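You operate a simulated robot arm through the tools that you are given. There is no shell and no other tool.

You run a simulated robot arm. Do the job below in one go: nothing can be reset, and whatever is moved stays where it is left.

JOB
Put the cake stand together and set the table's bun on it.
Fine: plate on the post, knob screwed on, bun on the plate.

It is judged by the outcome, as a careful person would: the job done as asked, and still so three seconds after it is handed in. It fails if anything else is knocked over, pushed out of place, dropped, spilled or broken.

ROBOT AND FRAMES
A 6-joint arm with a two-finger parallel gripper, fixed in place. Base frame: the origin is on the floor under the middle of its stand, x ahead of it, y to its left, z up; the work surface is at about z = 760. Readings come in mm, degrees, newtons and seconds.
With the tool pointing down near the work surface it reaches from about 280 to 640 mm from the base axis. Its first joint turns from -115.0 to 115.0 degrees. Payload 3.43 kg.
The TCP is the grasp point between the finger pads, 34 mm short of the fingertips. In the tool frame z runs along the fingers and y along their closing line. Largest opening 128 mm; finger width 24, thickness 12; the body of the gripper, 48 by 130 mm, starts 96 mm behind the TCP.
Orientation is that of the tool frame in the base frame, as [roll, pitch, yaw] about the fixed x, y, z axes, in that order (R = Rz(yaw) Ry(pitch) Rx(roll)). With the fingers straight down and closing along the base's y, the tool's x points along the base's -x, its y along +y and its z along -z.

CONTROLS
- The arm moves only by the tool servo_tool. Its argument "rows" is text: rows parted by semicolons, each of 7 numbers parted by spaces: the finger opening in mm, from 0 to 128, then the shift along the base's x, y, z in mm, then the turn, a rotation vector about the base's x, y, z in rad. In form: jaw x y z wx wy wz; .... A call has 1 to 20 rows; each row is the pose to reach, as a shift and turn from the pose commanded when the call began. Rows are played at 5 a second. More than 50 mm and 8.6 degrees between two rows, or a gripper value outside its range, and nothing of the call is played. A pose out of reach is approached as far as the arm can. The call stops where the force on the tool passes 40 N (or 10 N more than at its start, if that is more) or the arm is blocked; 0.2 s more then pass. The fingers move at their own pace (about 153 mm/s each) and stop on an object; they squeeze with about 37 N. The grip force told is the motor's: it shows also when the fingers shut on nothing. Time passes only in rows, and 0.2 s behind the last, so rows that repeat a pose let the fingers close. The reply holds the time, the measured pose of the TCP, the force on the tool along the base axes, the opening and the grip force, in the units named above and with some noise, with the torque about the TCP (base axes, N m) and any sound that the robot's microphone picked up.
- Cameras (640 x 400 px; columns grow to the right, rows downward): "scene" is fixed at [203.2, -642.6, 1511]; the picture's right is [0.84, -0.54, 0.00], its down [-0.32, -0.50, -0.81] and it looks along [0.44, 0.68, -0.59] (base axes); focal length 322 px, centre (320, 200). "wrist" rides on the gripper at [76, -11, -160] in the tool frame; the picture's right is [0.15, 0.99, 0.00], its down [-0.88, 0.13, -0.46] and it looks along [-0.45, 0.07, 0.89] (tool axes); focal length 234 px, centre (320, 200). There is no depth. A picture from a camera that has moved, and an enlarged one, comes with that camera's place and axes in the base frame and with its lens. The place of the scene camera against the robot may be out by one fixed shift of up to 25 mm in any direction.
- snapshot(camera): a new picture of that camera. No time passes.
- slide_trunk(by): slides the trunk up (or, below 0, down) by that many mm; the arm rides with it, the base frame stays. It gives what a move gives, with no picture.
- enlarge(camera, box): a new picture of the part [left, top, right, bottom] of that camera's present view, enlarged. No time passes.
- hand_in(): hands the job in; it is judged then, once.

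Places have to be worked out from the pictures, the camera data and where the tool is seen. Open the gripper and draw the arm clear of the work before you hand the job in, unless the task says otherwise.

The tools are called after "Request:" as a command line: name --argument value ..., lists and objects as JSON in quotes. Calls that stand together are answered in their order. servo_tool: Moves the arm, as the interface text tells. Its arguments: {"type":"object","properties":{"rows":{"type":"string"}},"required":["rows"]} The other tools are called the same way: slide_trunk (by) moves the trunk up or down; snapshot (camera) takes a picture; enlarge (camera, box) takes an enlarged picture of a part of a camera's view; hand_in () hands the job in.

At the start:

```text
time: 0.0
eef_pos: [405.8, 177.8, 1101.9]
tool_rot: [-180.0, 0.0, 180.0]
wrist_force: [0.0, -0.1, 0.0]
torque: [0.02, 0.02, -0.01]
finger_gap: 128.0
finger_force: 0.1
trunk travel left (down, up): [-850.0, 140.0]
```

scene: 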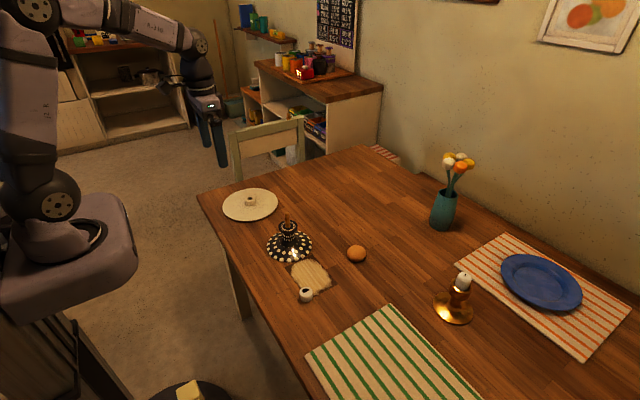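
wrist: 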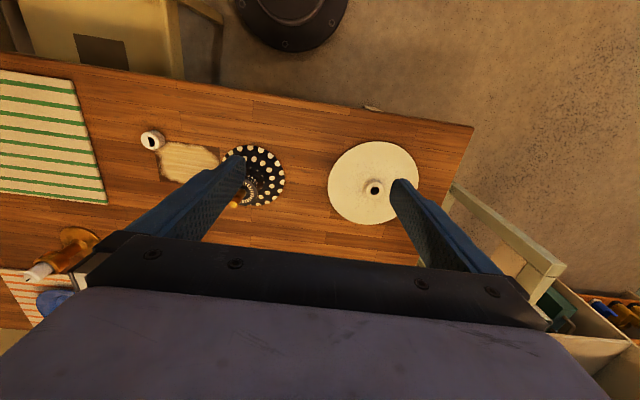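

I start by looking closely at the parts on the table: plate, post (polka-dotted base), knob and bun.

Request:
enlarge --camera "scene" --box '[200, 160, 400, 320]'

Request:
enlarge --camera "wrist" --box '[120, 100, 440, 300]'

```text
2.50 times, centred on (300, 240) of scene
camera zoom: at [203.2, -642.6, 1511.0], right [0.84, -0.54, 0.0], down [-0.32, -0.5, -0.81], along [0.44, 0.68, -0.59], focal length 806 px, centre (370, 100)
```

zoom: 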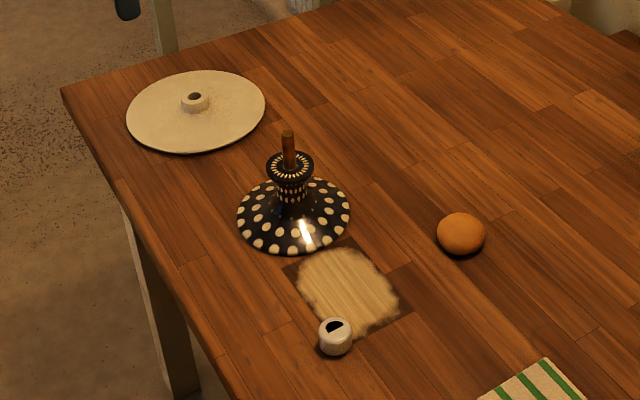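

```text
2.00 times, centred on (280, 200) of wrist
camera zoom: at [329.3, 165.3, 1260.7], right [-0.15, 0.99, 0.0], down [0.88, 0.13, 0.46], along [0.45, 0.07, -0.89], focal length 468 px, centre (400, 200)
```

zoom: 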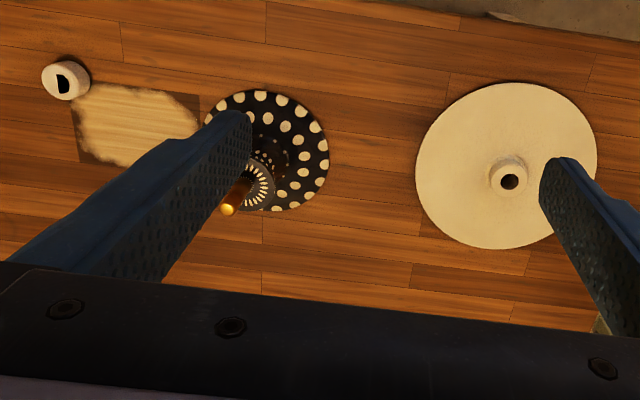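

The knob shows a dark D-shaped mark and the plate a hub facing up. I zoom in further to find out which way up these are.

Request:
enlarge --camera "scene" --box '[286, 274, 334, 304]'

Request:
enlarge --camera "scene" --box '[212, 180, 292, 230]'

Request:
enlarge --camera "scene" --box '[256, 205, 336, 265]'

Request:
enlarge --camera "wrist" --box '[130, 120, 178, 160]'

Request:
enlarge --camera "wrist" --box '[320, 130, 424, 234]'

```text
13.33 times, centred on (310, 289) of scene
camera zoom: at [203.2, -642.6, 1511.0], right [0.84, -0.54, 0.0], down [-0.32, -0.5, -0.81], along [0.44, 0.68, -0.59], focal length 4299 px, centre (453, -987)
```

zoom: 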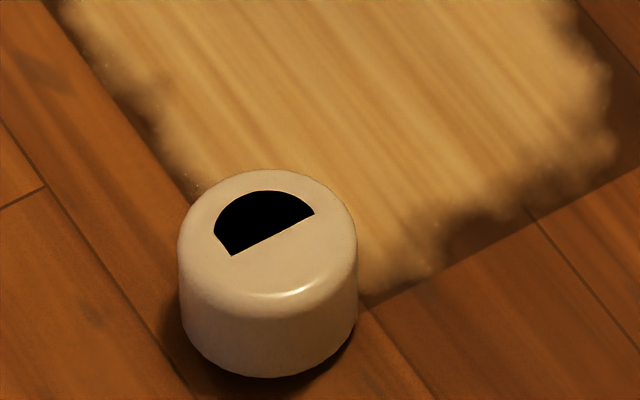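

```text
8.00 times, centred on (252, 205) of scene
camera zoom: at [203.2, -642.6, 1511.0], right [0.84, -0.54, 0.0], down [-0.32, -0.5, -0.81], along [0.44, 0.68, -0.59], focal length 2579 px, centre (864, 160)
```

zoom: 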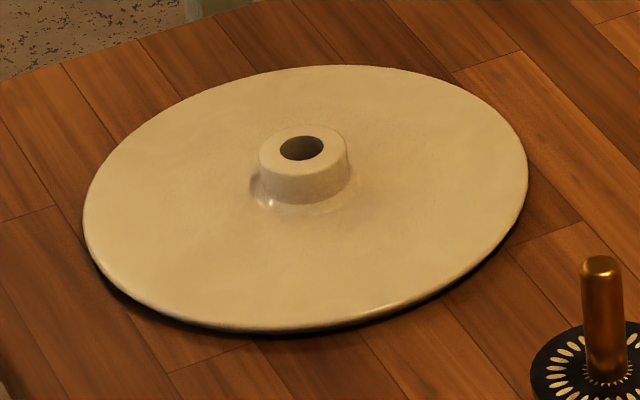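

```text
6.67 times, centred on (296, 235) of scene
camera zoom: at [203.2, -642.6, 1511.0], right [0.84, -0.54, 0.0], down [-0.32, -0.5, -0.81], along [0.44, 0.68, -0.59], focal length 2149 px, centre (480, -33)
```

zoom: 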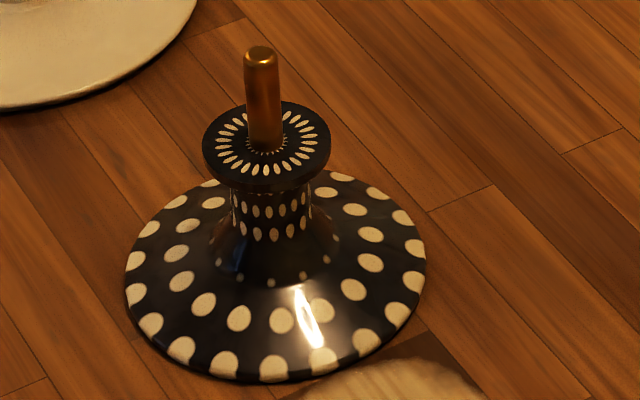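

```text
10.00 times, centred on (154, 140) of wrist
camera zoom: at [329.3, 165.3, 1260.7], right [-0.15, 0.99, 0.0], down [0.88, 0.13, 0.46], along [0.45, 0.07, -0.89], focal length 2342 px, centre (1980, 800)
```

zoom: 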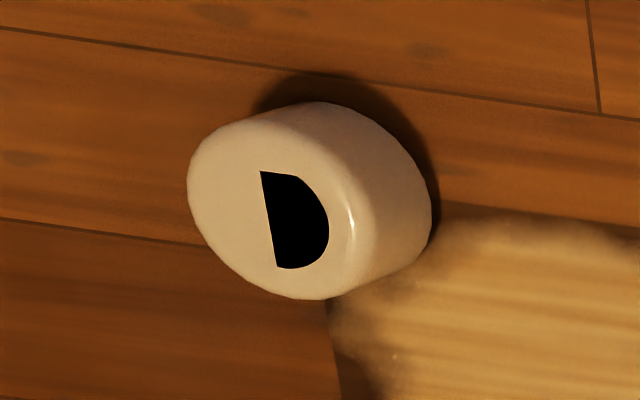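

```text
3.85 times, centred on (372, 182) of wrist
camera zoom: at [329.3, 165.3, 1260.7], right [-0.15, 0.99, 0.0], down [0.88, 0.13, 0.46], along [0.45, 0.07, -0.89], focal length 901 px, centre (120, 269)
```

zoom: 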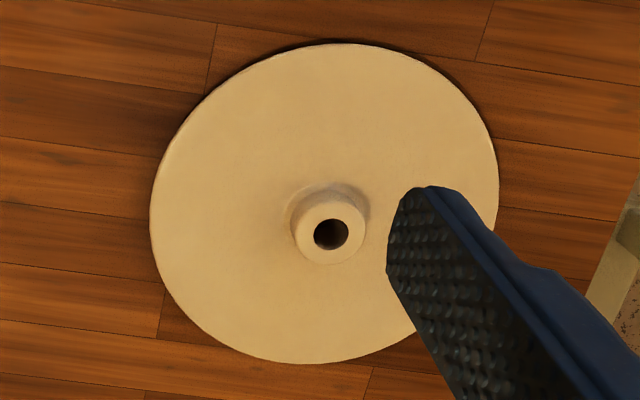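

The knob's half-disc looks like a painted mark on a flat top. To judge the plate's shape I tilt the tool outward and move toward the plate for a shallow view of it.

Request:
servo_tool --rows "128 -10 25 -40 0 -0.1 0; 128 -20 50 -80 0 -0.2 0; 128 -20 75 -110 0 -0.3 0; 128 -20 100 -140 0 -0.4 0; 128 -20 120 -165 0 -0.5 0; 128 -20 120 -190 0 -0.6 0"

Request:
snapshot --camera "wrist"

Request:
snapshot --camera "scene"

```text
time: 1.4
eef_pos: [384.8, 297.0, 912.6]
tool_rot: [-180.0, 34.3, -179.8]
wrist_force: [-0.3, -0.2, 0.2]
torque: [-0.02, 0.02, -0.02]
finger_gap: 128.2
finger_force: 0.1
trunk travel left (down, up): [-850.0, 140.0]
```

```text
taken
camera wrist: at [231.1, 285.0, 1000.7], right [-0.12, 0.99, -0.08], down [0.47, 0.13, 0.87], along [0.87, 0.07, -0.48], focal length 234 px, centre (320, 200)
```

wrist: 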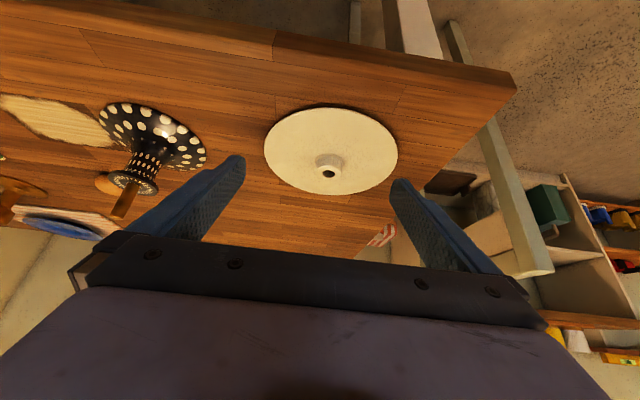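

```text
taken
```

scene: 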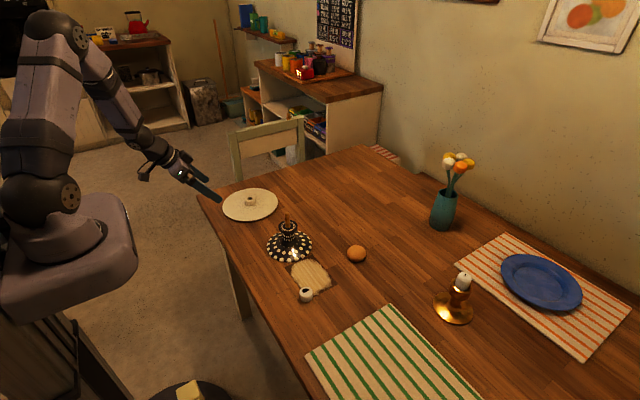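

The plate is now seen at a shallower angle; I zoom in on its rim profile and on the post.

Request:
enlarge --camera "wrist" --box '[254, 96, 414, 206]'

Request:
enlarge --camera "wrist" --box '[80, 90, 240, 230]'

```text
3.64 times, centred on (334, 151) of wrist
camera zoom: at [231.1, 285.0, 1000.7], right [-0.12, 0.99, -0.08], down [0.47, 0.13, 0.87], along [0.87, 0.07, -0.48], focal length 852 px, centre (269, 378)
```

zoom: 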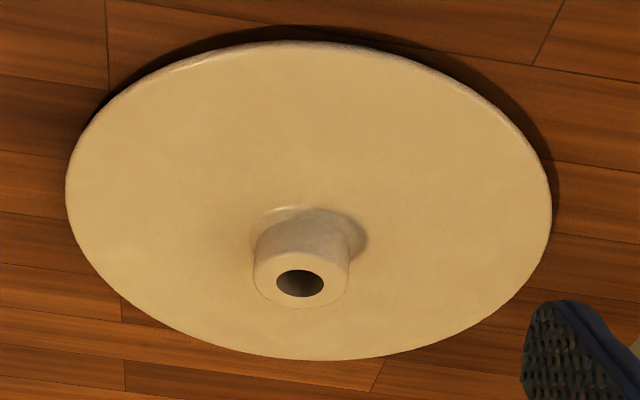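

```text
2.86 times, centred on (160, 160) of wrist
camera zoom: at [231.1, 285.0, 1000.7], right [-0.12, 0.99, -0.08], down [0.47, 0.13, 0.87], along [0.87, 0.07, -0.48], focal length 669 px, centre (777, 314)
```

zoom: 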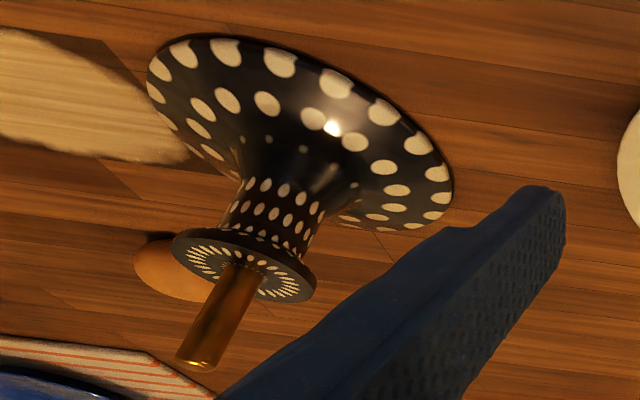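

I want a near side-on view to see whether the plate is dished and which way, so I tilt further and come lower, short of the plate.

Request:
servo_tool --rows "128 -5 0 -15 0 -0.12 0; 128 -10 0 -25 0 -0.24 0; 128 -10 0 -40 0 -0.36 0; 128 -10 0 -50 0 -0.45 0; 128 -10 0 -50 0 -0.45 0"

Request:
snapshot --camera "wrist"

Request:
enlarge --camera "wrist" --box '[240, 60, 440, 180]'

```text
time: 2.6
eef_pos: [383.2, 319.3, 871.7]
tool_rot: [-178.8, 60.0, -179.3]
wrist_force: [0.0, 0.3, 0.3]
torque: [-0.02, -0.04, 0.03]
finger_gap: 127.7
finger_force: 0.1
out of reach, approached as far as the arm can: row 3, 4, 5
trunk travel left (down, up): [-850.0, 140.0]
```

```text
taken
camera wrist: at [205.7, 308.8, 885.7], right [-0.07, 0.99, -0.14], down [0.05, 0.14, 0.99], along [1.0, 0.06, -0.05], focal length 234 px, centre (320, 200)
```

wrist: 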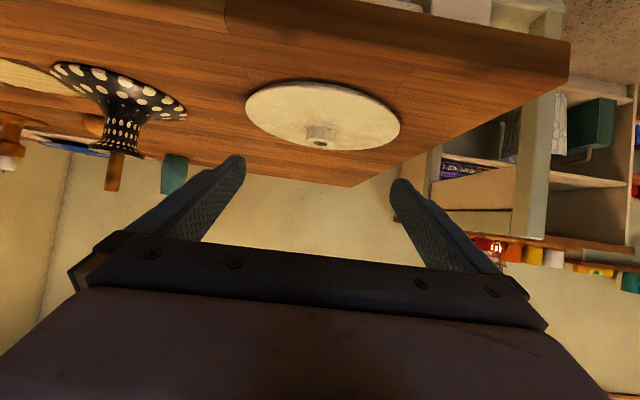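

```text
3.20 times, centred on (340, 120) of wrist
camera zoom: at [205.7, 308.8, 885.7], right [-0.07, 0.99, -0.14], down [0.05, 0.14, 0.99], along [1.0, 0.06, -0.05], focal length 749 px, centre (256, 456)
```

zoom: 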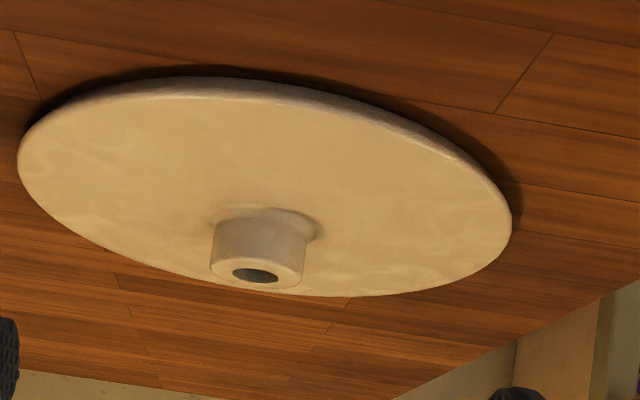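

The plate is a flat disc about 10 mm thick with its grip hub (≈43 mm wide, ≈22 mm high) facing up, so it can be lifted by the hub. I return the tool to vertical above the hub to measure it from close by.

Request:
servo_tool --rows "128 0 0 25 0 0.15 0; 128 0 5 50 0 0.3 0; 128 20 10 75 0 0.45 0; 128 40 15 100 0 0.6 0; 128 60 20 120 0 0.75 0; 128 85 20 120 0 0.9 0; 128 110 20 120 0 1.05 0; 128 130 20 120 0 1.05 0; 128 130 20 120 0 1.05 0"

Request:
snapshot --camera "wrist"

```text
time: 4.6
eef_pos: [512.0, 340.6, 992.1]
tool_rot: [-180.0, -0.1, -179.9]
wrist_force: [0.2, -0.1, -0.2]
torque: [0.01, -0.01, -0.01]
finger_gap: 127.9
finger_force: 0.1
trunk travel left (down, up): [-850.0, 140.0]
```

```text
taken
camera wrist: at [435.7, 327.9, 1151.1], right [-0.15, 0.99, 0.0], down [0.88, 0.13, 0.45], along [0.45, 0.07, -0.89], focal length 234 px, centre (320, 200)
```

wrist: 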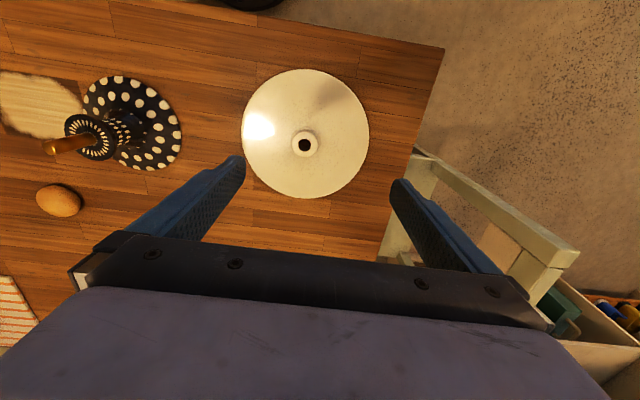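

The tool is vertical again at (512, 341, 992). I zoom in to measure the hub and the post from this pose.

Request:
enlarge --camera "wrist" --box '[240, 60, 400, 210]'

Request:
enlarge --camera "wrist" --box '[30, 70, 190, 220]'

```text
2.67 times, centred on (320, 135) of wrist
camera zoom: at [435.7, 327.9, 1151.1], right [-0.15, 0.99, 0.0], down [0.88, 0.13, 0.45], along [0.45, 0.07, -0.89], focal length 624 px, centre (320, 373)
```

zoom: 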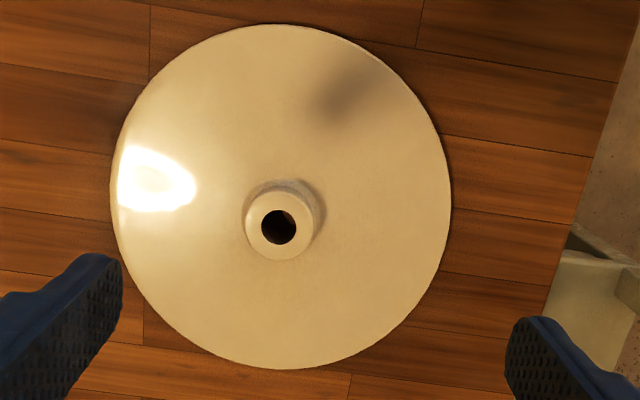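

```text
2.67 times, centred on (110, 145) of wrist
camera zoom: at [435.7, 327.9, 1151.1], right [-0.15, 0.99, 0.0], down [0.88, 0.13, 0.45], along [0.45, 0.07, -0.89], focal length 624 px, centre (880, 347)
```

zoom: 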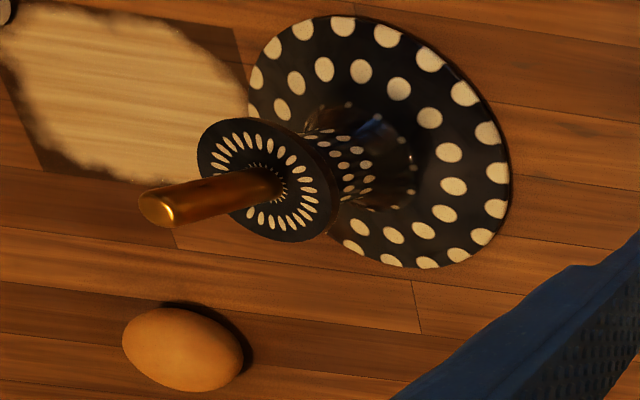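

From this view I place the hub centre at about (526.7, 316.8) with its top near z = 790, and the post axis at about (542, 51) with its tip near z = 903. I centre over the hub, narrow the jaws to 80 and come down part-way for a check.

Request:
servo_tool --rows "110 7 -12 0 0 0 0; 90 14.7 -23.8 0 0 0 0; 80 14.7 -23.8 -40 0 0 0; 80 14.7 -23.8 -80 0 0 0; 80 14.7 -23.8 -115 0 0 0; 80 14.7 -23.8 -140 0 0 0; 80 14.7 -23.8 -140 0 0 0"

Request:
enlarge --camera "wrist" --box '[220, 100, 420, 250]'

```text
time: 6.2
eef_pos: [526.3, 315.4, 851.7]
tool_rot: [-180.0, 0.0, -180.0]
wrist_force: [0.4, -0.6, 0.9]
torque: [0.0, 0.04, -0.03]
finger_gap: 80.0
finger_force: 0.1
trunk travel left (down, up): [-850.0, 140.0]
```

```text
2.67 times, centred on (320, 175) of wrist
camera zoom: at [449.8, 304.4, 1010.6], right [-0.15, 0.99, 0.0], down [0.88, 0.13, 0.46], along [0.45, 0.07, -0.89], focal length 624 px, centre (320, 267)
```

zoom: 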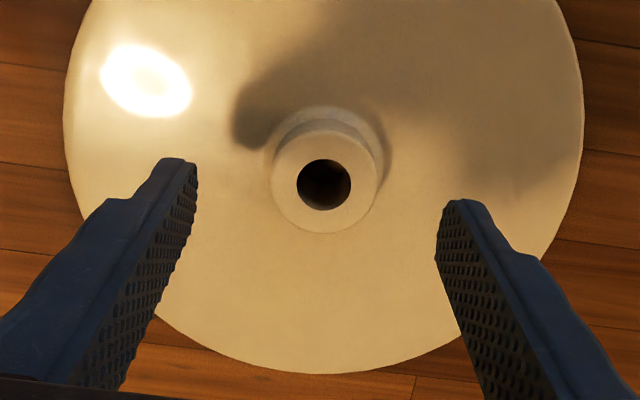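

Hub hole reads at about (527.1, 317.2), within 2 mm of the tool axis. I come down to put the fingertips just above the plate surface, then close on the hub.

Request:
servo_tool --rows "80 0.5 1.5 -20 0 0 0; 80 0.5 1.5 -35 0 0 0; 80 0.5 1.5 -42 0 0 0; 80 0.5 1.5 -44 0 0 0; 80 0.5 1.5 -44 0 0 0"

Request:
enlarge --camera "wrist" --box '[220, 100, 420, 250]'

```text
time: 7.4
eef_pos: [527.2, 316.5, 807.9]
tool_rot: [-180.0, -0.1, 179.9]
wrist_force: [-1.6, -0.1, 0.3]
torque: [0.01, 0.0, 0.0]
finger_gap: 80.2
finger_force: 0.1
trunk travel left (down, up): [-850.0, 140.0]
```

```text
2.67 times, centred on (320, 175) of wrist
camera zoom: at [450.8, 305.8, 966.7], right [-0.15, 0.99, 0.0], down [0.88, 0.13, 0.46], along [0.45, 0.07, -0.89], focal length 624 px, centre (320, 267)
```

zoom: 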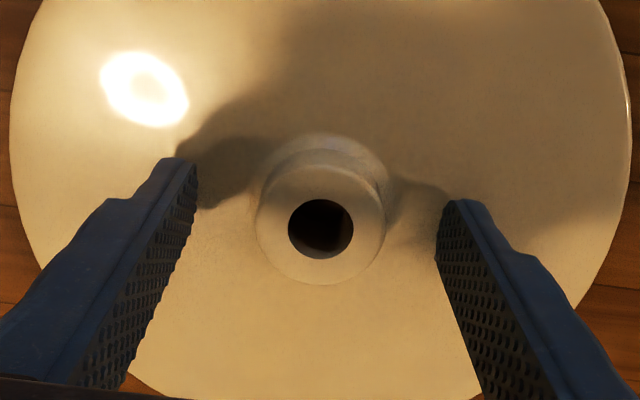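

The hub is centred between the fingers with about 3–4 mm between fingertips and plate. I close the jaws on the hub and let the grip settle.

Request:
servo_tool --rows "60 0 0 0 0 0 0; 45 0 0 0 0 0 0; 30 0 0 0 0 0 0; 0 0 0 0 0 0 0; 0 0 0 0 0 0 0; 0 0 0 0 0 0 0"

Request:
enlarge --camera "wrist" --box '[220, 100, 420, 250]'

```text
time: 8.8
eef_pos: [527.6, 317.0, 807.5]
tool_rot: [179.9, 0.1, -179.9]
wrist_force: [0.2, -1.1, -0.2]
torque: [0.27, -0.1, -0.08]
finger_gap: 39.9
finger_force: 37.0
trunk travel left (down, up): [-850.0, 140.0]
```

```text
2.67 times, centred on (320, 175) of wrist
camera zoom: at [450.8, 305.8, 966.8], right [-0.15, 0.99, 0.0], down [0.88, 0.13, 0.46], along [0.45, 0.07, -0.89], focal length 624 px, centre (320, 267)
```

zoom: 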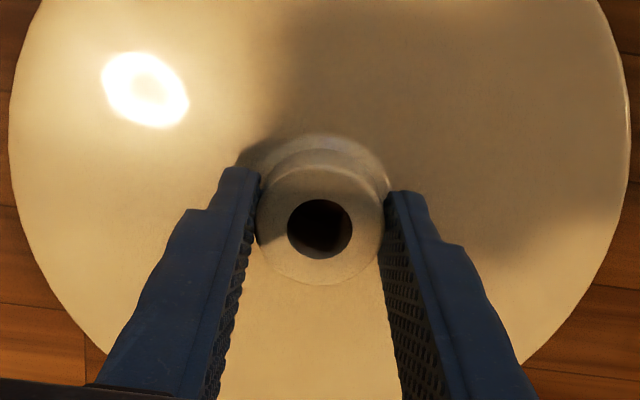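

The hub (40 mm) is gripped at 37 N. I lift slowly, first a little to check that the plate comes along level.

Request:
servo_tool --rows "0 0 0 5 0 0 0; 0 0 0 15 0 0 0; 0 0 0 30 0 0 0; 0 0 0 45 0 0 0; 0 0 0 45 0 0 0; 0 0 0 45 0 0 0"

Request:
snapshot --camera "wrist"

Request:
snapshot --camera "scene"

```text
time: 10.2
eef_pos: [527.7, 315.3, 851.8]
tool_rot: [-180.0, 0.0, 179.9]
wrist_force: [-0.1, 0.0, -5.3]
torque: [-0.03, 0.01, -0.03]
finger_gap: 39.6
finger_force: 37.5
trunk travel left (down, up): [-850.0, 140.0]
```

```text
taken
camera wrist: at [451.5, 305.3, 1011.6], right [-0.15, 0.99, 0.0], down [0.88, 0.13, 0.46], along [0.45, 0.07, -0.89], focal length 234 px, centre (320, 200)
```

wrist: 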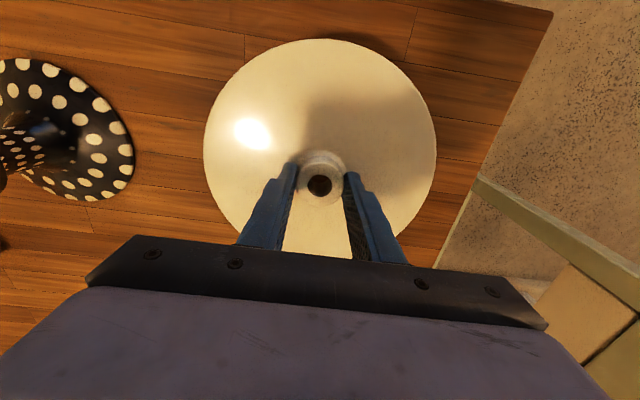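

```text
taken
```

scene: 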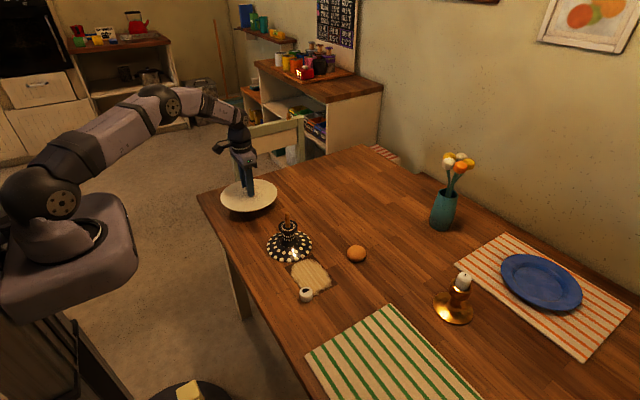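

The plate is held level (about 0.54 kg, no torque). I raise it well above the rod tip and move partway toward the post, stopping where the wrist camera can still see the rod beside the plate.

Request:
servo_tool --rows "0 0 0 30 0 0 0; 0 0 0 60 0 0 0; 0 0 0 90 0 0 0; 0 0 0 120 0 0 0; 0 3 -20 133 0 0 0; 0 6 -45 133 0 0 0; 0 9 -70 133 0 0 0; 0 12 -95 133 0 0 0; 0 14.5 -115 133 0 0 0; 0 14.5 -115 133 0 0 0; 0 14.5 -115 133 0 0 0"

Request:
snapshot --camera "wrist"

Request:
enlarge --camera "wrist" --box '[120, 120, 240, 220]'

```text
time: 12.6
eef_pos: [544.0, 202.1, 986.2]
tool_rot: [180.0, 0.1, -180.0]
wrist_force: [0.0, 0.5, -4.9]
torque: [-0.02, 0.02, -0.01]
finger_gap: 40.0
finger_force: 36.6
trunk travel left (down, up): [-850.0, 140.0]
```

```text
taken
camera wrist: at [466.0, 190.1, 1143.9], right [-0.15, 0.99, 0.0], down [0.88, 0.13, 0.46], along [0.45, 0.07, -0.89], focal length 234 px, centre (320, 200)
```

wrist: 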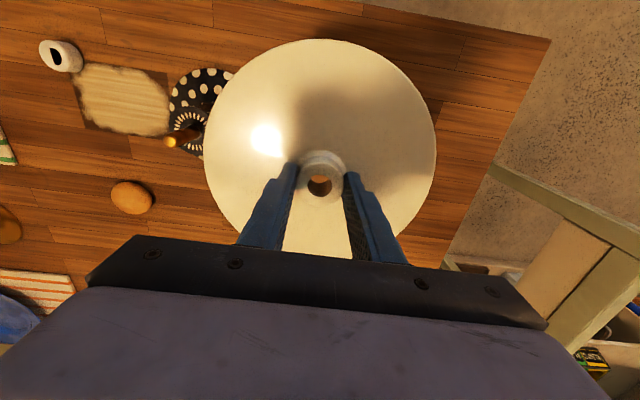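

```text
4.00 times, centred on (180, 170) of wrist
camera zoom: at [466.0, 190.1, 1143.9], right [-0.15, 0.99, 0.0], down [0.88, 0.13, 0.46], along [0.45, 0.07, -0.89], focal length 937 px, centre (880, 320)
```

zoom: 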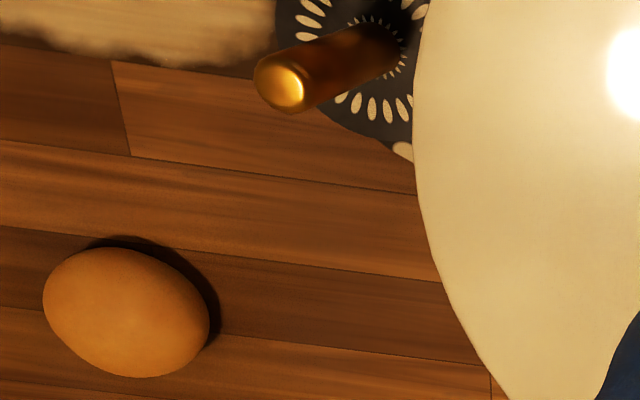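

The rod tip is visible; from this side it reads about (544, 47). For a precise fix I view it from the other side too, passing well above the rod (plate underside at about z = 939).

Request:
servo_tool --rows "0 0 -15 4 0 0 0; 0 0 -40 4 0 0 0; 0 0 -70 4 0 0 0; 0 0 -100 4 0 0 0; 0 0 -130 4 0 0 0; 0 0 -160 4 0 0 0; 0 0 -190 4 0 0 0; 0 0 -220 4 0 0 0; 0 0 -250 4 0 0 0; 0 0 -275 4 0 0 0; 0 0 -295 4 0 0 0; 0 0 -305 4 0 0 0; 0 0 -305 4 0 0 0; 0 0 -305 4 0 0 0"

Request:
snapshot --camera "wrist"

Request:
enlarge --camera "wrist" --box '[400, 100, 520, 200]'

```text
time: 15.6
eef_pos: [542.6, -104.1, 989.5]
tool_rot: [180.0, -0.1, 180.0]
wrist_force: [0.0, 0.2, -4.8]
torque: [0.02, -0.02, -0.02]
finger_gap: 39.8
finger_force: 36.4
trunk travel left (down, up): [-850.0, 140.0]
```

```text
taken
camera wrist: at [465.6, -115.2, 1148.5], right [-0.15, 0.99, 0.0], down [0.88, 0.13, 0.46], along [0.45, 0.07, -0.89], focal length 234 px, centre (320, 200)
```

wrist: 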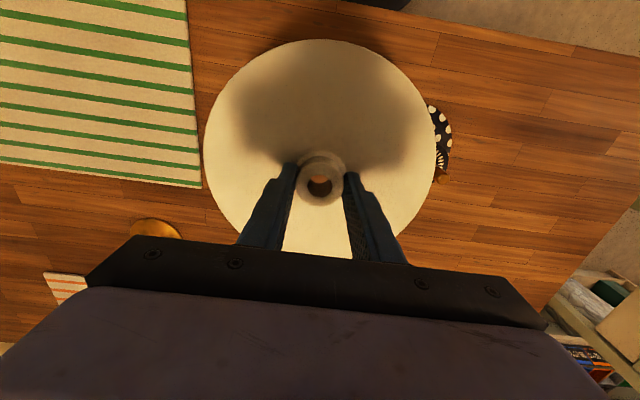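

```text
4.00 times, centred on (460, 150) of wrist
camera zoom: at [465.6, -115.2, 1148.5], right [-0.15, 0.99, 0.0], down [0.88, 0.13, 0.46], along [0.45, 0.07, -0.89], focal length 937 px, centre (-240, 400)
```

zoom: 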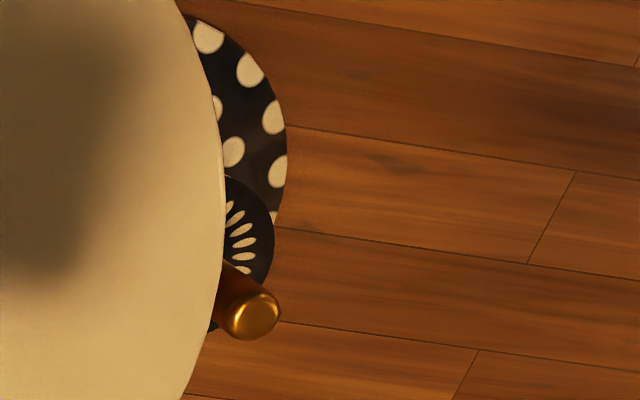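

Triangulating the two side views puts the rod tip at about (545.5, 42.8, 895). I move the plate over it with roughly 20 mm clearance underneath and look again.

Request:
servo_tool --rows "0 0 10 0 0 0 0; 0 1 30 0 0 0 0; 0 1 55 0 0 0 0; 0 2 80 0 0 0 0; 0 2 105 0 0 0 0; 0 3 125 0 0 0 0; 0 3.2 140 0 0 0 0; 0 3.2 145.7 0 0 0 0; 0 3.2 145.7 -12 0 0 0; 0 3.2 145.7 -24 0 0 0; 0 3.2 145.7 -24 0 0 0; 0 3.2 145.7 -24 0 0 0"

Request:
enlarge --camera "wrist" --box '[290, 150, 350, 200]'

Request:
enlarge --camera "scene" --box '[240, 170, 340, 260]'

```text
time: 18.2
eef_pos: [545.4, 41.8, 966.2]
tool_rot: [179.9, 0.0, -180.0]
wrist_force: [0.4, -0.2, -5.4]
torque: [0.0, 0.03, -0.01]
finger_gap: 40.1
finger_force: 37.2
trunk travel left (down, up): [-850.0, 140.0]
```

```text
8.00 times, centred on (320, 175) of wrist
camera zoom: at [469.0, 31.0, 1124.6], right [-0.15, 0.99, 0.0], down [0.88, 0.13, 0.46], along [0.45, 0.07, -0.89], focal length 1873 px, centre (320, 400)
```

zoom: 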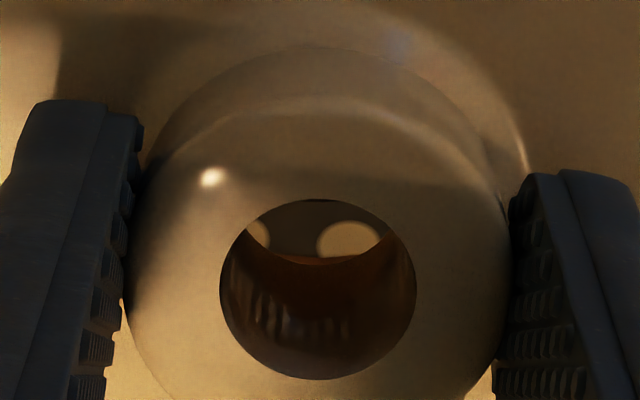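

```text
4.44 times, centred on (290, 215) of scene
camera zoom: at [203.2, -642.6, 1511.0], right [0.84, -0.54, 0.0], down [-0.32, -0.5, -0.81], along [0.44, 0.68, -0.59], focal length 1433 px, centre (453, 133)
```

zoom: 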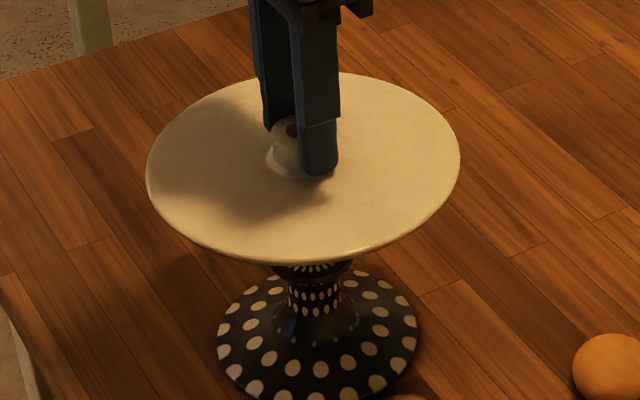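

The plate hovers over the post. I check alignment from the scene camera with tighter zooms on the plate edges and the post's base and collar.

Request:
enlarge --camera "scene" --box '[268, 218, 338, 262]'

Request:
enlarge --camera "scene" --box '[266, 180, 348, 232]'

```text
9.09 times, centred on (303, 240) of scene
camera zoom: at [203.2, -642.6, 1511.0], right [0.84, -0.54, 0.0], down [-0.32, -0.5, -0.81], along [0.44, 0.68, -0.59], focal length 2931 px, centre (474, -164)
```

zoom: 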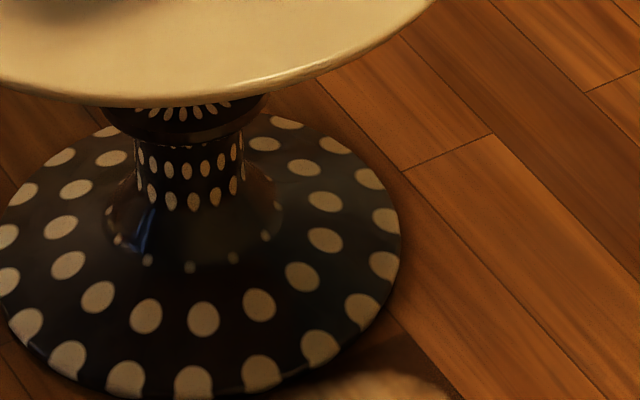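

```text
7.69 times, centred on (307, 206) of scene
camera zoom: at [203.2, -642.6, 1511.0], right [0.84, -0.54, 0.0], down [-0.32, -0.5, -0.81], along [0.44, 0.68, -0.59], focal length 2480 px, centre (420, 154)
```

zoom: 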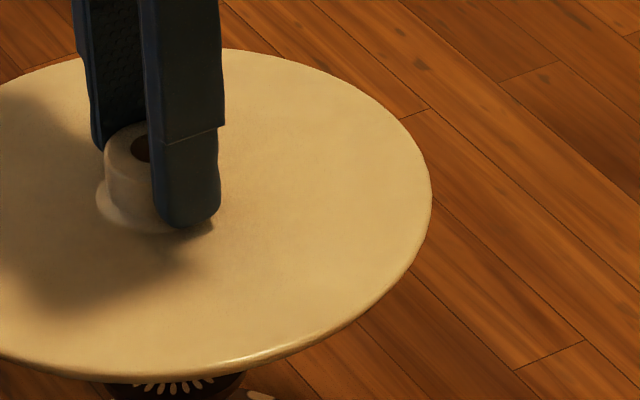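

The scene view agrees with alignment to within about 2 mm. I lower until the plate's underside is just above the rod tip and look through the hole to see the rod's edge relative to the bore.

Request:
servo_tool --rows "0 0 0 -8 0 0 0; 0 0 0 -15 0 0 0; 0 0 0 -19 0 0 0; 0 0 0 -19 0 0 0"

Request:
enlarge --camera "wrist" --box '[290, 150, 350, 200]'

Request:
enlarge --camera "scene" --box '[240, 170, 340, 260]'

```text
time: 19.2
eef_pos: [545.3, 41.5, 946.6]
tool_rot: [-180.0, 0.0, -180.0]
wrist_force: [-0.1, 0.4, -3.9]
torque: [0.02, 0.01, 0.04]
finger_gap: 39.9
finger_force: 37.1
trunk travel left (down, up): [-850.0, 140.0]
```

```text
8.00 times, centred on (320, 175) of wrist
camera zoom: at [468.8, 30.9, 1105.8], right [-0.15, 0.99, 0.0], down [0.88, 0.13, 0.45], along [0.45, 0.07, -0.89], focal length 1873 px, centre (320, 400)
```

zoom: 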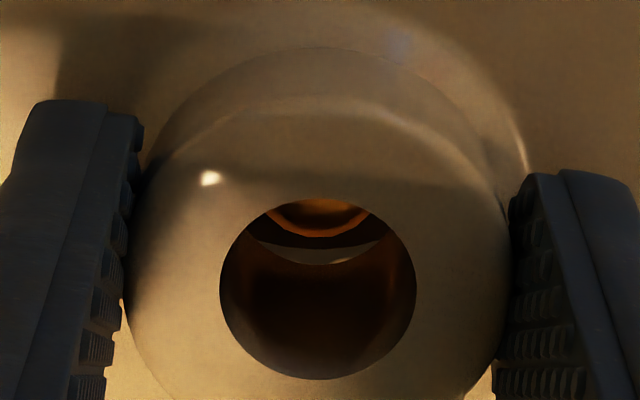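

```text
4.44 times, centred on (290, 215) of scene
camera zoom: at [203.2, -642.6, 1511.0], right [0.84, -0.54, 0.0], down [-0.32, -0.5, -0.81], along [0.44, 0.68, -0.59], focal length 1433 px, centre (453, 133)
```

zoom: 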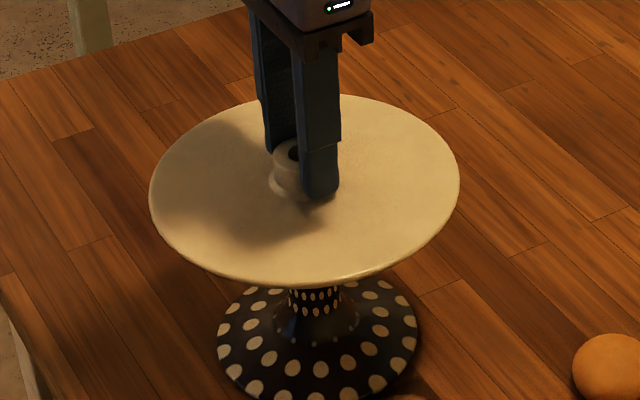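

Looking through the bore, the rod tip is centred sideways and has a sensible gap at the far side — aligned within about a millimetre. I lower the plate slowly over the rod.

Request:
servo_tool --rows "0 0 0 -3 0 0 0; 0 0 0 -6 0 0 0; 0 0 0 -9 0 0 0; 0 0 0 -12 0 0 0; 0 0 0 -15 0 0 0; 0 0 0 -15 0 0 0"

Request:
enlarge --camera "wrist" --box '[290, 150, 350, 200]'

```text
time: 20.6
eef_pos: [545.1, 42.7, 931.6]
tool_rot: [-179.9, 0.0, 180.0]
wrist_force: [-0.5, -0.8, -3.9]
torque: [0.01, -0.04, 0.02]
finger_gap: 39.7
finger_force: 36.9
trunk travel left (down, up): [-850.0, 140.0]
```

```text
8.00 times, centred on (320, 175) of wrist
camera zoom: at [468.6, 31.3, 1090.5], right [-0.15, 0.99, 0.0], down [0.88, 0.13, 0.46], along [0.45, 0.07, -0.89], focal length 1873 px, centre (320, 400)
```

zoom: 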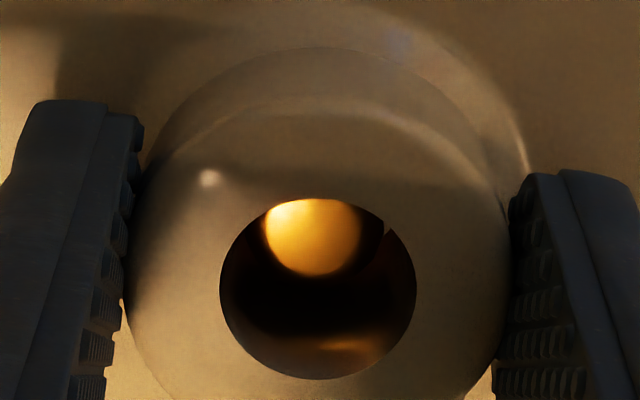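

The rod tip has entered the bore without contact force. I continue down toward the collar in small steps.

Request:
servo_tool --rows "0 0 0 -4 0 0 0; 0 0 0 -8 0 0 0; 0 0 0 -12 0 0 0; 0 0 0 -16 0 0 0; 0 0 0 -20 0 0 0; 0 0 0 -24 0 0 0; 0 0 0 -24 0 0 0"

Request:
enlarge --camera "wrist" --box '[290, 150, 350, 200]'

Request:
enlarge --camera "scene" --box '[240, 180, 340, 270]'

```text
time: 22.2
eef_pos: [546.4, 42.1, 907.1]
tool_rot: [-180.0, 0.1, -179.9]
wrist_force: [0.9, 0.1, -5.1]
torque: [0.02, -0.01, 0.02]
finger_gap: 40.0
finger_force: 36.8
trunk travel left (down, up): [-850.0, 140.0]
```

```text
8.00 times, centred on (320, 175) of wrist
camera zoom: at [469.0, 31.0, 1066.5], right [-0.15, 0.99, 0.0], down [0.88, 0.13, 0.46], along [0.45, 0.07, -0.89], focal length 1873 px, centre (320, 400)
```

zoom: 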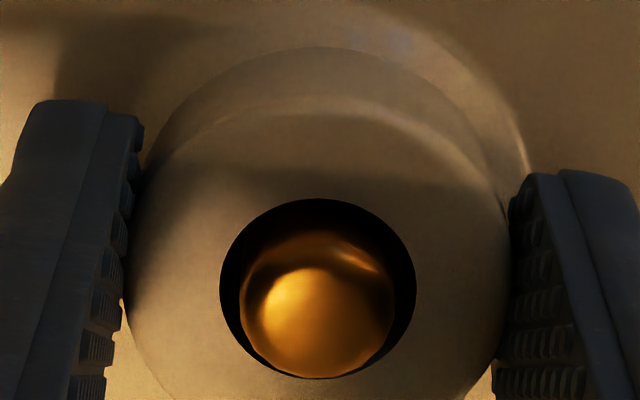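

```text
4.44 times, centred on (290, 225) of scene
camera zoom: at [203.2, -642.6, 1511.0], right [0.84, -0.54, 0.0], down [-0.32, -0.5, -0.81], along [0.44, 0.68, -0.59], focal length 1433 px, centre (453, 89)
```

zoom: 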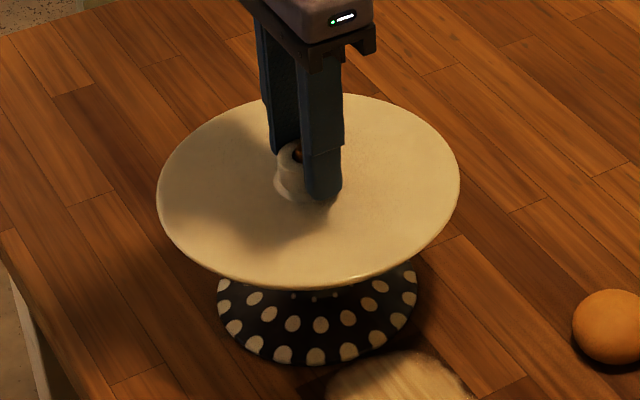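

The rod tip is now emerging at the hub top with free clearance. The collar should be met at about TCP z = 890; I go down most of the way, then in fine steps watching the force.

Request:
servo_tool --rows "0 0 0 -4 0 0 0; 0 0 0 -8 0 0 0; 0 0 0 -11 0 0 0; 0 0 0 -13 0 0 0; 0 0 0 -13 0 0 0"

```text
time: 23.4
eef_pos: [545.6, 42.1, 894.5]
tool_rot: [-180.0, 0.0, -180.0]
wrist_force: [-0.2, -0.4, -5.1]
torque: [0.01, 0.05, 0.02]
finger_gap: 40.0
finger_force: 36.5
trunk travel left (down, up): [-850.0, 140.0]
```

Still just the plate's weight on the sensor (−5 N), so no contact yet. I step down 1 mm at a time.

Request:
servo_tool --rows "0 0 0 -1 0 0 0; 0 0 0 -2 0 0 0; 0 0 0 -3 0 0 0; 0 0 0 -3 0 0 0"

```text
time: 24.4
eef_pos: [545.6, 41.9, 893.4]
tool_rot: [179.9, 0.3, -180.0]
wrist_force: [-0.5, 1.0, 11.7]
torque: [-0.03, 0.36, -0.06]
finger_gap: 39.7
finger_force: 37.2
trunk travel left (down, up): [-850.0, 140.0]
```

Contact is felt (upward 12 N) at about TCP z = 893. I check the pictures to see whether the plate is seated on the collar before releasing.

Request:
enlarge --camera "wrist" --box '[290, 150, 350, 200]'

Request:
enlarge --camera "scene" --box '[250, 190, 330, 262]'

Request:
snapshot --camera "wrist"

```text
8.00 times, centred on (320, 175) of wrist
camera zoom: at [468.0, 31.1, 1052.0], right [-0.15, 0.99, 0.0], down [0.88, 0.13, 0.46], along [0.45, 0.07, -0.89], focal length 1873 px, centre (320, 400)
```

zoom: 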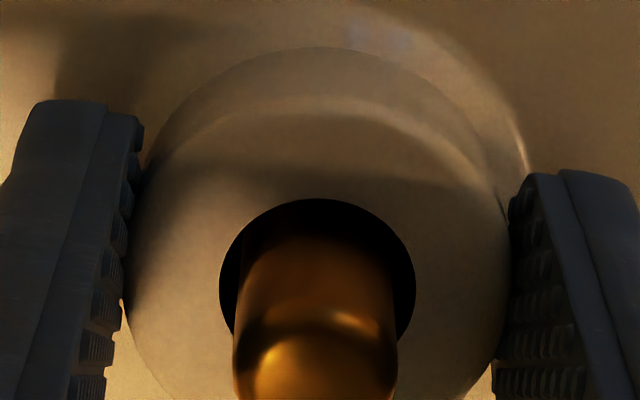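

```text
5.56 times, centred on (290, 226) of scene
camera zoom: at [203.2, -642.6, 1511.0], right [0.84, -0.54, 0.0], down [-0.32, -0.5, -0.81], along [0.44, 0.68, -0.59], focal length 1791 px, centre (487, 56)
```

zoom: 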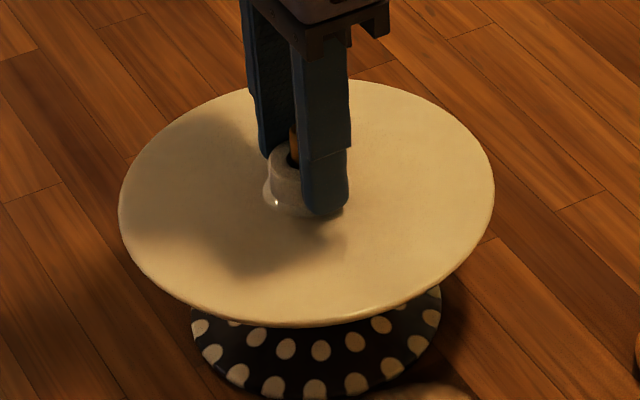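

```text
taken
camera wrist: at [468.0, 31.1, 1052.0], right [-0.15, 0.99, 0.0], down [0.88, 0.13, 0.46], along [0.45, 0.07, -0.89], focal length 234 px, centre (320, 200)
```

wrist: 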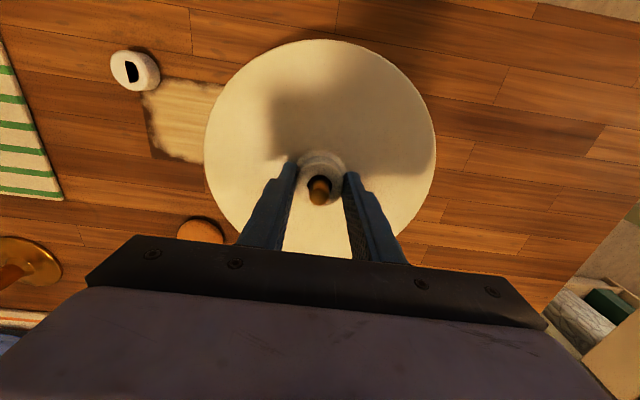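

The rod stands through the hub and the plate sits level on the collar. I ease off the downward press by about a millimetre, then open the jaws.

Request:
servo_tool --rows "0 0 0 1.5 0 0 0; 0 0 0 1.5 0 0 0; 44 0 0 1.5 0 0 0; 50 0 0 1.5 0 0 0; 60 0 0 1.5 0 0 0; 70 0 0 1.5 0 0 0; 80 0 0 1.5 0 0 0"

Request:
enlarge --camera "wrist" --box '[260, 120, 380, 220]'

Request:
enlarge --camera "scene" --box '[250, 190, 330, 262]'

```text
time: 26.0
eef_pos: [545.0, 43.6, 893.6]
tool_rot: [-180.0, 0.0, 180.0]
wrist_force: [0.2, -0.1, 1.0]
torque: [-0.03, 0.03, 0.01]
finger_gap: 80.0
finger_force: 0.1
trunk travel left (down, up): [-850.0, 140.0]
```

```text
4.00 times, centred on (320, 170) of wrist
camera zoom: at [468.4, 31.3, 1052.2], right [-0.15, 0.99, 0.0], down [0.88, 0.13, 0.46], along [0.45, 0.07, -0.89], focal length 937 px, centre (320, 320)
```

zoom: 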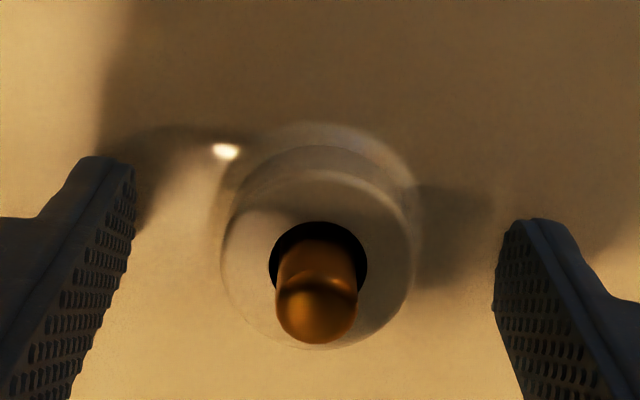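

```text
5.56 times, centred on (290, 226) of scene
camera zoom: at [203.2, -642.6, 1511.0], right [0.84, -0.54, 0.0], down [-0.32, -0.5, -0.81], along [0.44, 0.68, -0.59], focal length 1791 px, centre (487, 56)
```

zoom: 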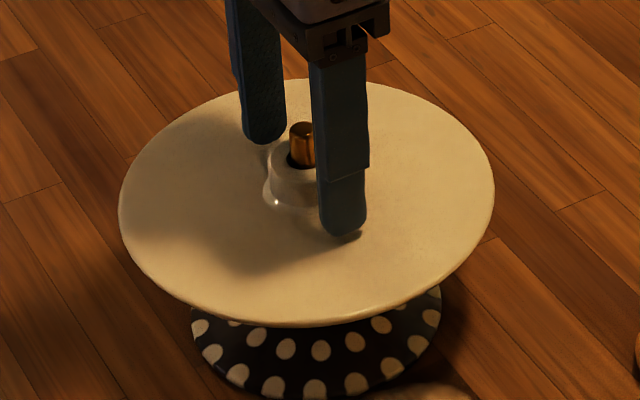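

The plate is seated on the post and released cleanly. I rise straight up and go over to the knob, which I place at about (487, −157).

Request:
servo_tool --rows "80 0 0 10 0 0 0; 80 0 0 40 0 0 0; 80 0 0 75 0 0 0; 80 0 0 95 0 0 0; 80 -8 -35 95 0 0 0; 80 -18 -70 95 0 0 0; 80 -28 -105 95 0 0 0; 80 -38 -140 90 0 0 0; 80 -48 -170 70 0 0 0; 80 -58 -200 40 0 0 0; 80 -58 -200 20 0 0 0; 80 -58 -200 20 0 0 0"

Request:
snapshot --camera "wrist"

Request:
snapshot --camera "scene"

```text
time: 28.6
eef_pos: [486.3, -158.4, 913.3]
tool_rot: [180.0, 0.0, 180.0]
wrist_force: [0.6, 1.0, -0.1]
torque: [0.01, -0.01, -0.03]
finger_gap: 80.0
finger_force: 0.0
trunk travel left (down, up): [-850.0, 140.0]
```

```text
taken
camera wrist: at [409.2, -168.9, 1071.8], right [-0.15, 0.99, 0.0], down [0.88, 0.13, 0.46], along [0.45, 0.07, -0.89], focal length 234 px, centre (320, 200)
```

wrist: 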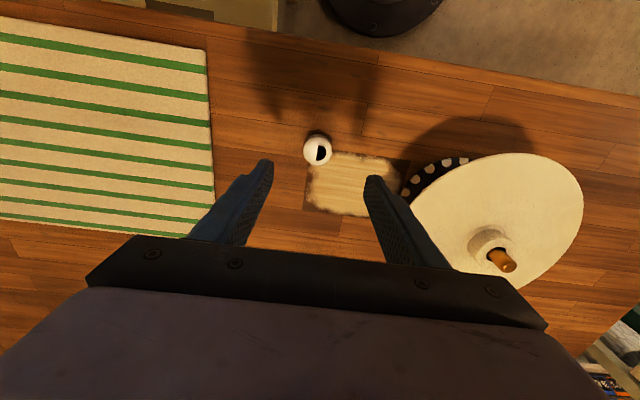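

```text
taken
```

scene: 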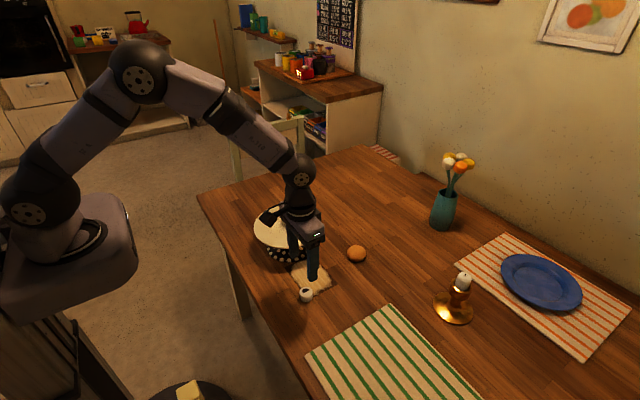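

The knob is just ahead of the jaws. I zoom in to fix its centre.

Request:
enlarge --camera "wrist" --box '[280, 115, 360, 185]'

Request:
enlarge --camera "wrist" --box '[400, 130, 600, 300]'

```text
5.71 times, centred on (320, 150) of wrist
camera zoom: at [409.2, -168.9, 1071.8], right [-0.15, 0.99, 0.0], down [0.88, 0.13, 0.46], along [0.45, 0.07, -0.89], focal length 1338 px, centre (320, 486)
```

zoom: 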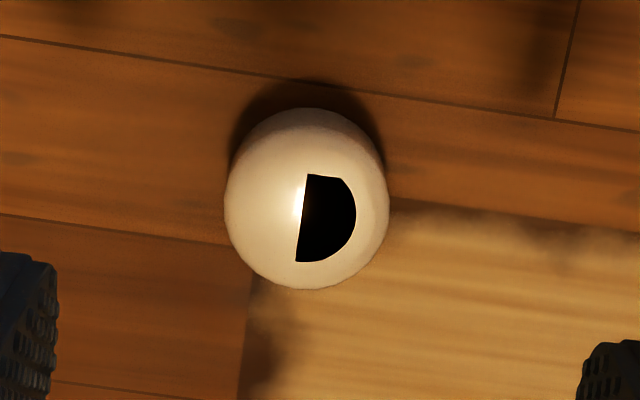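

```text
2.35 times, centred on (500, 215) of wrist
camera zoom: at [409.2, -168.9, 1071.8], right [-0.15, 0.99, 0.0], down [0.88, 0.13, 0.46], along [0.45, 0.07, -0.89], focal length 551 px, centre (-104, 165)
```

zoom: 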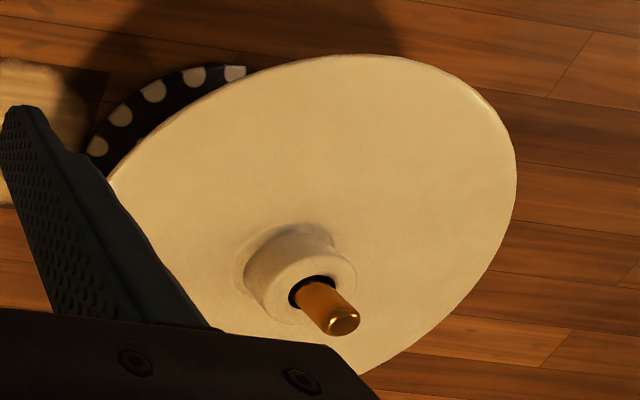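

Knob top centre reads about (490, −160). I shift slightly and descend to 850 for a closer look.

Request:
servo_tool --rows "70 2 -1 -20 0 0 0; 64 3 -2 -40 0 0 0; 64 3 -2 -60 0 0 0; 64 3 -2 -60 0 0 0"

Request:
enlarge --camera "wrist" --box '[260, 120, 380, 220]'

```text
time: 29.6
eef_pos: [490.1, -160.0, 853.3]
tool_rot: [-180.0, 0.0, 180.0]
wrist_force: [-0.2, 0.5, 0.8]
torque: [0.03, 0.01, 0.01]
finger_gap: 63.7
finger_force: 0.1
trunk travel left (down, up): [-850.0, 140.0]
```

```text
4.00 times, centred on (320, 170) of wrist
camera zoom: at [412.9, -171.0, 1011.7], right [-0.15, 0.99, 0.0], down [0.88, 0.13, 0.46], along [0.45, 0.07, -0.89], focal length 937 px, centre (320, 320)
```

zoom: 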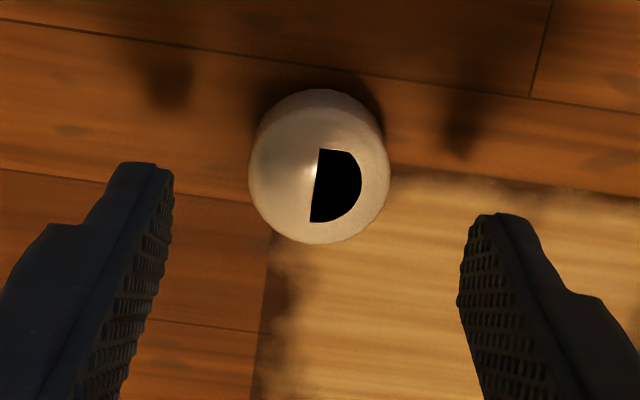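

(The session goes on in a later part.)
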